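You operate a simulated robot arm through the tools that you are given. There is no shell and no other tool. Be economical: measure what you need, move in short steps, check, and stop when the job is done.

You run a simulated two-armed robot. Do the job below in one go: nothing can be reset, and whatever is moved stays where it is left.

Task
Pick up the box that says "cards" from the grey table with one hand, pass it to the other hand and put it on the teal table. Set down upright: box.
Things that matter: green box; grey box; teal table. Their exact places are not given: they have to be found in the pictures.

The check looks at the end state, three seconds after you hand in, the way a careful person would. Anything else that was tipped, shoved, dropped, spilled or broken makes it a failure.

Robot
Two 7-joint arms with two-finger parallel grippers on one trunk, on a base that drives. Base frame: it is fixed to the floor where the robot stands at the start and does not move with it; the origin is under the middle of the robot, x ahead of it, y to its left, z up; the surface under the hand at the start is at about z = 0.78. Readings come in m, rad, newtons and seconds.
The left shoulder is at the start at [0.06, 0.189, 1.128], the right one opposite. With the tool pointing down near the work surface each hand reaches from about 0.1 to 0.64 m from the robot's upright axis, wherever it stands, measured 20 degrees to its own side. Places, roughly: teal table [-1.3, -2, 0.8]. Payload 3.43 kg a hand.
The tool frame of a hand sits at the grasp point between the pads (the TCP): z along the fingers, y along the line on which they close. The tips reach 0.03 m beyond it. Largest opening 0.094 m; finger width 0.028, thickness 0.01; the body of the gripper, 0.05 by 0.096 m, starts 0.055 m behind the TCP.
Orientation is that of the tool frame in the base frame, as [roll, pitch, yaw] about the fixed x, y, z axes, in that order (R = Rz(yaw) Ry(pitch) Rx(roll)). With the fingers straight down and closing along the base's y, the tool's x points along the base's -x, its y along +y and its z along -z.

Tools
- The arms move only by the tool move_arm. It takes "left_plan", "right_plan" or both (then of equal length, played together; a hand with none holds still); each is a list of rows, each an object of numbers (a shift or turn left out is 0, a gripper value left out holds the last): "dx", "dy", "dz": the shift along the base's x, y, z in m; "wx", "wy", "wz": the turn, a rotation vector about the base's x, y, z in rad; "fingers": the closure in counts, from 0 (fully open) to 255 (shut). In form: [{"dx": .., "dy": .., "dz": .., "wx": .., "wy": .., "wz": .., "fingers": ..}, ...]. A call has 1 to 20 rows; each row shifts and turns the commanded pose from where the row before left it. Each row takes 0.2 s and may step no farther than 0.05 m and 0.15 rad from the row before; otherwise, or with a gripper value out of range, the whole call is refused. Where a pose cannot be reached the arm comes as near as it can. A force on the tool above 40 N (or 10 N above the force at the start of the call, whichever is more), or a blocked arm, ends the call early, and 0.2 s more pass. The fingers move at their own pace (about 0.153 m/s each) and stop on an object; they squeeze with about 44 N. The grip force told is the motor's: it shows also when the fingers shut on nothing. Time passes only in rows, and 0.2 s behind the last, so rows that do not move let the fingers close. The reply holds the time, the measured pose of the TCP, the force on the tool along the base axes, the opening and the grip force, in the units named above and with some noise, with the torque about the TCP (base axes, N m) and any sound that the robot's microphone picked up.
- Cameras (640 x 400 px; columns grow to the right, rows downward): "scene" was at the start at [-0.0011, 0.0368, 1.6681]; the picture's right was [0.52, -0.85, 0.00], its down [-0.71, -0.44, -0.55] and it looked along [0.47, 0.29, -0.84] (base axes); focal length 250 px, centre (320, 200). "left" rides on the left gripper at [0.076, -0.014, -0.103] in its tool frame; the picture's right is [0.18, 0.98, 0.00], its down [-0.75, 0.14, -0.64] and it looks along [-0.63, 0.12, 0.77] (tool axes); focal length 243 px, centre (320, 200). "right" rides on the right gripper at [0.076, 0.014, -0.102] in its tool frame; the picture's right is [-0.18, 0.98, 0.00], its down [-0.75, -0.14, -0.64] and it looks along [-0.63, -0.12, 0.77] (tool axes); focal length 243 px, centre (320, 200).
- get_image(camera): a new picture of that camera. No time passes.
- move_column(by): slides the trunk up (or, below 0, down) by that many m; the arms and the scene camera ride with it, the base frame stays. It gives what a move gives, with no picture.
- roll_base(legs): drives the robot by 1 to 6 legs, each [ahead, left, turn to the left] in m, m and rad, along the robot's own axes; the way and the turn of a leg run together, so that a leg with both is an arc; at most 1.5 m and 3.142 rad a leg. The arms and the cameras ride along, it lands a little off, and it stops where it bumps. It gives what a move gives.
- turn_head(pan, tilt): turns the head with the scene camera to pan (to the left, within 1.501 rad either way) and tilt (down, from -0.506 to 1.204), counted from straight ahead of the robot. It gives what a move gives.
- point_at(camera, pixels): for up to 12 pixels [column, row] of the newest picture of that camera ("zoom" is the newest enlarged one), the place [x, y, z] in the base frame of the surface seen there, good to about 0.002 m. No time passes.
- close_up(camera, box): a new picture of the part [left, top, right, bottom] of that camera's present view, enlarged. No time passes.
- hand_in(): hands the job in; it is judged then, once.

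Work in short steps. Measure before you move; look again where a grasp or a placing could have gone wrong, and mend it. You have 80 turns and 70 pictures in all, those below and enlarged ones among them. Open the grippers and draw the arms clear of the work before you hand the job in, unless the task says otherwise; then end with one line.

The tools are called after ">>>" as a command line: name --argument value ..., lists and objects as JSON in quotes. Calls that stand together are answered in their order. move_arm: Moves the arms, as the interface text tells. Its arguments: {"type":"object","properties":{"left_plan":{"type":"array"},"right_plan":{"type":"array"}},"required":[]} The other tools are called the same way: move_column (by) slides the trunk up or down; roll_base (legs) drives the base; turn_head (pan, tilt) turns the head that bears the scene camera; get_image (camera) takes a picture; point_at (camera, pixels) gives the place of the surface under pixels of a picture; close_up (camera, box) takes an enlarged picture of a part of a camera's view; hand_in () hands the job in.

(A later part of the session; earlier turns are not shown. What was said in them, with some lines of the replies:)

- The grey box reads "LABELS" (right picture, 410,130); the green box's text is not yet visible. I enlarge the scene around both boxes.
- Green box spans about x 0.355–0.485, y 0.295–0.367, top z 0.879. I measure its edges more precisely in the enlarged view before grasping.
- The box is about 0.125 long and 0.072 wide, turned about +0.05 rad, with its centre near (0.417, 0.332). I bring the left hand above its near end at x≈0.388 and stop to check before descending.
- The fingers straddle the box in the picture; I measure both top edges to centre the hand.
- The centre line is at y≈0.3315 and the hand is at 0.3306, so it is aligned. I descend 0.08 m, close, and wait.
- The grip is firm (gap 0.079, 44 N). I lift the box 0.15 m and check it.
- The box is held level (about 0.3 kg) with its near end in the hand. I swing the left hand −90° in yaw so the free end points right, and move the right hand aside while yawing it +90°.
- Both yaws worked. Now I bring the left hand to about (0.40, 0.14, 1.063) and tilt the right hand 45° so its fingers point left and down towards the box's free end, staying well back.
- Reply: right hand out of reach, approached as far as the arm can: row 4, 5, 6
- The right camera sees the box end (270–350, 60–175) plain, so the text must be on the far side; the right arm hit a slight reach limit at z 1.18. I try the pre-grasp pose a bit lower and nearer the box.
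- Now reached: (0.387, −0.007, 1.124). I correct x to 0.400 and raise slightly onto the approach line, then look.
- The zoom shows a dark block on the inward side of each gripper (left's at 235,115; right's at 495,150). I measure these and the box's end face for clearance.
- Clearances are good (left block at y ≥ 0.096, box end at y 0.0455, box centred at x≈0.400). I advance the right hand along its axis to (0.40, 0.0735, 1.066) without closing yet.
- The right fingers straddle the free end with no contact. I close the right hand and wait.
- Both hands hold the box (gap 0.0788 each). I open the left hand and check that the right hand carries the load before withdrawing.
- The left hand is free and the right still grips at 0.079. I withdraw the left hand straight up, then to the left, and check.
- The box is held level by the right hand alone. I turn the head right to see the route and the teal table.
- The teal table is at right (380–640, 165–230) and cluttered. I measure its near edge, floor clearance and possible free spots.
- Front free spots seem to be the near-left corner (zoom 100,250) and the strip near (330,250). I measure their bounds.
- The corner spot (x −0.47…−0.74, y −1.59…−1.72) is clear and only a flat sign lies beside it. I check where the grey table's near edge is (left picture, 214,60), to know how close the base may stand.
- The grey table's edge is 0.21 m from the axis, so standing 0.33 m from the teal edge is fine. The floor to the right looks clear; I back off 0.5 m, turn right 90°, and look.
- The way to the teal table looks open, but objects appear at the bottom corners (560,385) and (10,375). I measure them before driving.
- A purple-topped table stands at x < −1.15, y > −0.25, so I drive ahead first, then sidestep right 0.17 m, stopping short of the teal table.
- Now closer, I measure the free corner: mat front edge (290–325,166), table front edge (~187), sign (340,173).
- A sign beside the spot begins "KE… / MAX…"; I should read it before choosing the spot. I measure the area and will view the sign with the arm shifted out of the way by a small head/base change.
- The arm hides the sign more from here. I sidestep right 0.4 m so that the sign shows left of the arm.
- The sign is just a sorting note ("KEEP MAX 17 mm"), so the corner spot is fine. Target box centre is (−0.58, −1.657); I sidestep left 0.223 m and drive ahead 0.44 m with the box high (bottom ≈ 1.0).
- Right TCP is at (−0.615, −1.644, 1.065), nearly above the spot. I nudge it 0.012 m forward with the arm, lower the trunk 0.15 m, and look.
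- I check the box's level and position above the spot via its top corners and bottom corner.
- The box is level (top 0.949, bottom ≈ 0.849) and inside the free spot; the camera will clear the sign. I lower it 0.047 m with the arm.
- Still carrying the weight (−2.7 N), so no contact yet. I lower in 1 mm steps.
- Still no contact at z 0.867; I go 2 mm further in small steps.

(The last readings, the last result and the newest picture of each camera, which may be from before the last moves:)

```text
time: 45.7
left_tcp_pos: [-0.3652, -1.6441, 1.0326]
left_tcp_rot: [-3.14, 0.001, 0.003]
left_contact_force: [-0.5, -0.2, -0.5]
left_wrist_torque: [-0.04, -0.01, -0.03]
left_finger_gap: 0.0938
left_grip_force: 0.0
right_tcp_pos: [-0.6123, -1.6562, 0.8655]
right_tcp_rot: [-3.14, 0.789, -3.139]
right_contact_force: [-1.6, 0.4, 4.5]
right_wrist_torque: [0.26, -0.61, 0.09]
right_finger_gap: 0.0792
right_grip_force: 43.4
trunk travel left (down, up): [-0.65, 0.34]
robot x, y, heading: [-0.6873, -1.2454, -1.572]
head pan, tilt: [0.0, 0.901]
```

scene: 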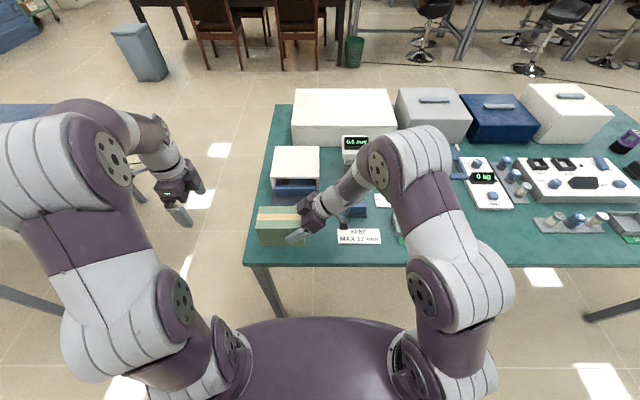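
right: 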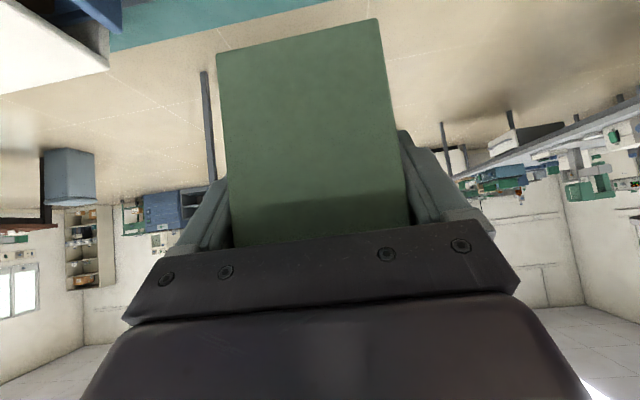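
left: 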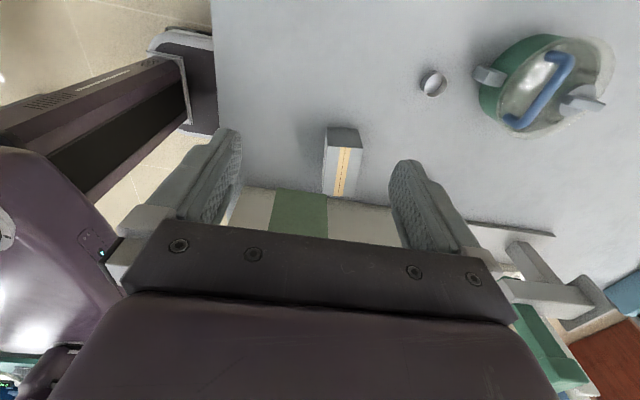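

Contact with the table (+4.5 N). I open the right hand and hold.

>>> move_arm --right_plan '[{"fingers": 0}, {}, {}]'

>>> close_up --camera "scene" --box '[220, 140, 420, 300]'

```text
time: 46.5
left_tcp_pos: [-0.3648, -1.6446, 1.0326]
left_tcp_rot: [-3.141, -0.001, 0.004]
left_contact_force: [0.3, 0.1, 0.3]
left_wrist_torque: [0.0, -0.01, -0.03]
left_finger_gap: 0.0942
left_grip_force: 0.0
right_tcp_pos: [-0.6129, -1.655, 0.8638]
right_tcp_rot: [3.141, 0.786, -3.14]
right_contact_force: [-0.1, -0.6, 0.3]
right_wrist_torque: [-0.02, -0.02, -0.02]
right_finger_gap: 0.0939
right_grip_force: 0.2
trunk travel left (down, up): [-0.65, 0.34]
robot x, y, heading: [-0.6881, -1.247, -1.57]
head pan, tilt: [0.0, 0.901]
```

```text
2.50 times, centred on (320, 220) of scene
```

zoom: 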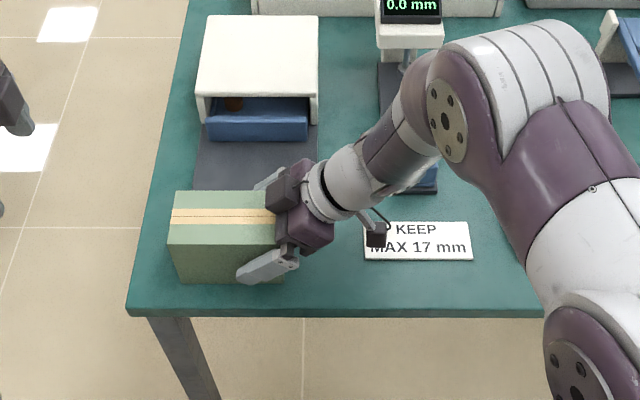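

The box stands free and the hand reads no force. I withdraw along the finger axis (−x, +z).

>>> move_arm --right_plan '[{"dx": -0.015, "dz": 0.016}, {"dx": -0.025, "dz": 0.026}, {"dx": -0.03, "dz": 0.032}, {"dx": -0.025, "dz": 0.035}, {"dz": 0.04}, {"dz": 0.03}, {}]'

>>> close_up --camera "scene" --box '[220, 140, 420, 300]'

>>> get_image --camera "right"

```text
time: 48.1
left_tcp_pos: [-0.3646, -1.6448, 1.0323]
left_tcp_rot: [3.141, 0.001, 0.003]
left_contact_force: [-0.2, 0.2, 0.1]
left_wrist_torque: [-0.02, 0.0, 0.04]
left_finger_gap: 0.0941
left_grip_force: 0.0
right_tcp_pos: [-0.7031, -1.6507, 1.0365]
right_tcp_rot: [3.139, 0.785, -3.141]
right_contact_force: [-0.2, -0.1, -0.4]
right_wrist_torque: [-0.02, 0.02, 0.02]
right_finger_gap: 0.0941
right_grip_force: 0.2
right hand out of reach, approached as far as the arm can: row 6
trunk travel left (down, up): [-0.65, 0.34]
robot x, y, heading: [-0.6869, -1.2435, -1.569]
head pan, tilt: [0.0, 0.901]
```

```text
2.50 times, centred on (320, 220) of scene
```

zoom: 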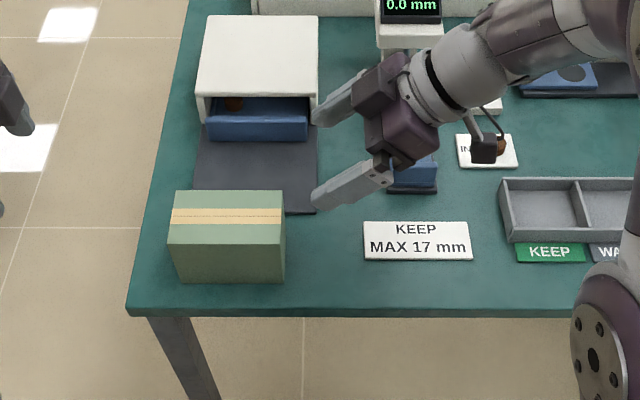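

```text
36 pictures are left
```

right: 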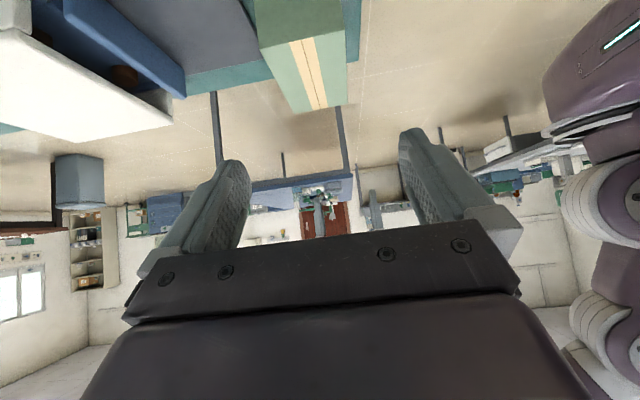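

The box stands upright alone on the teal table, everything else undisturbed. I back the base away 0.45 m and do a final check.

>>> roll_base --legs '[[-0.45, 0, 0]]'

>>> get_image --camera "scene"

```text
time: 50.8
left_tcp_pos: [-0.3643, -1.1903, 1.033]
left_tcp_rot: [-3.14, 0.0, 0.006]
left_contact_force: [0.5, -0.8, 0.0]
left_wrist_torque: [-0.02, -0.04, 0.0]
left_finger_gap: 0.0939
left_grip_force: 0.1
right_tcp_pos: [-0.7035, -1.1982, 1.0374]
right_tcp_rot: [-3.14, 0.785, -3.138]
right_contact_force: [0.5, -0.2, 0.4]
right_wrist_torque: [0.01, 0.01, 0.0]
right_finger_gap: 0.0942
right_grip_force: 0.1
trunk travel left (down, up): [-0.65, 0.34]
robot x, y, heading: [-0.6875, -0.7925, -1.568]
head pan, tilt: [0.0, 0.901]
```

```text
35 pictures are left
```

scene: 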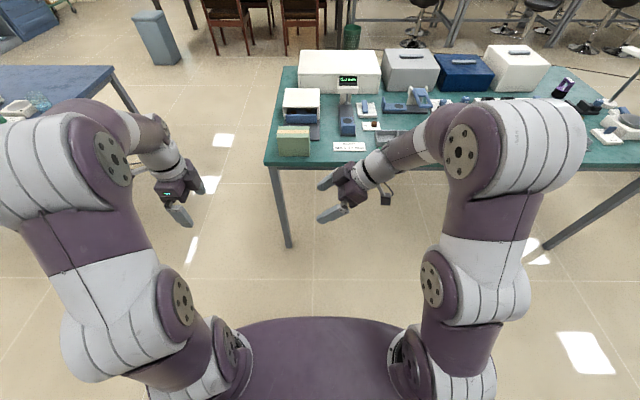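

The box (277–310, 127–155) stands on the teal table, both grippers are open and the arms are clear. I hand in.

>>> hand_in

```text
The job is handed in.
```

The green box was picked up with the left hand, passed to the right, and is standing upright on the teal table's near-left corner; I never saw the word "cards" on it, and took it to be the right box because the grey one reads "LABELS".
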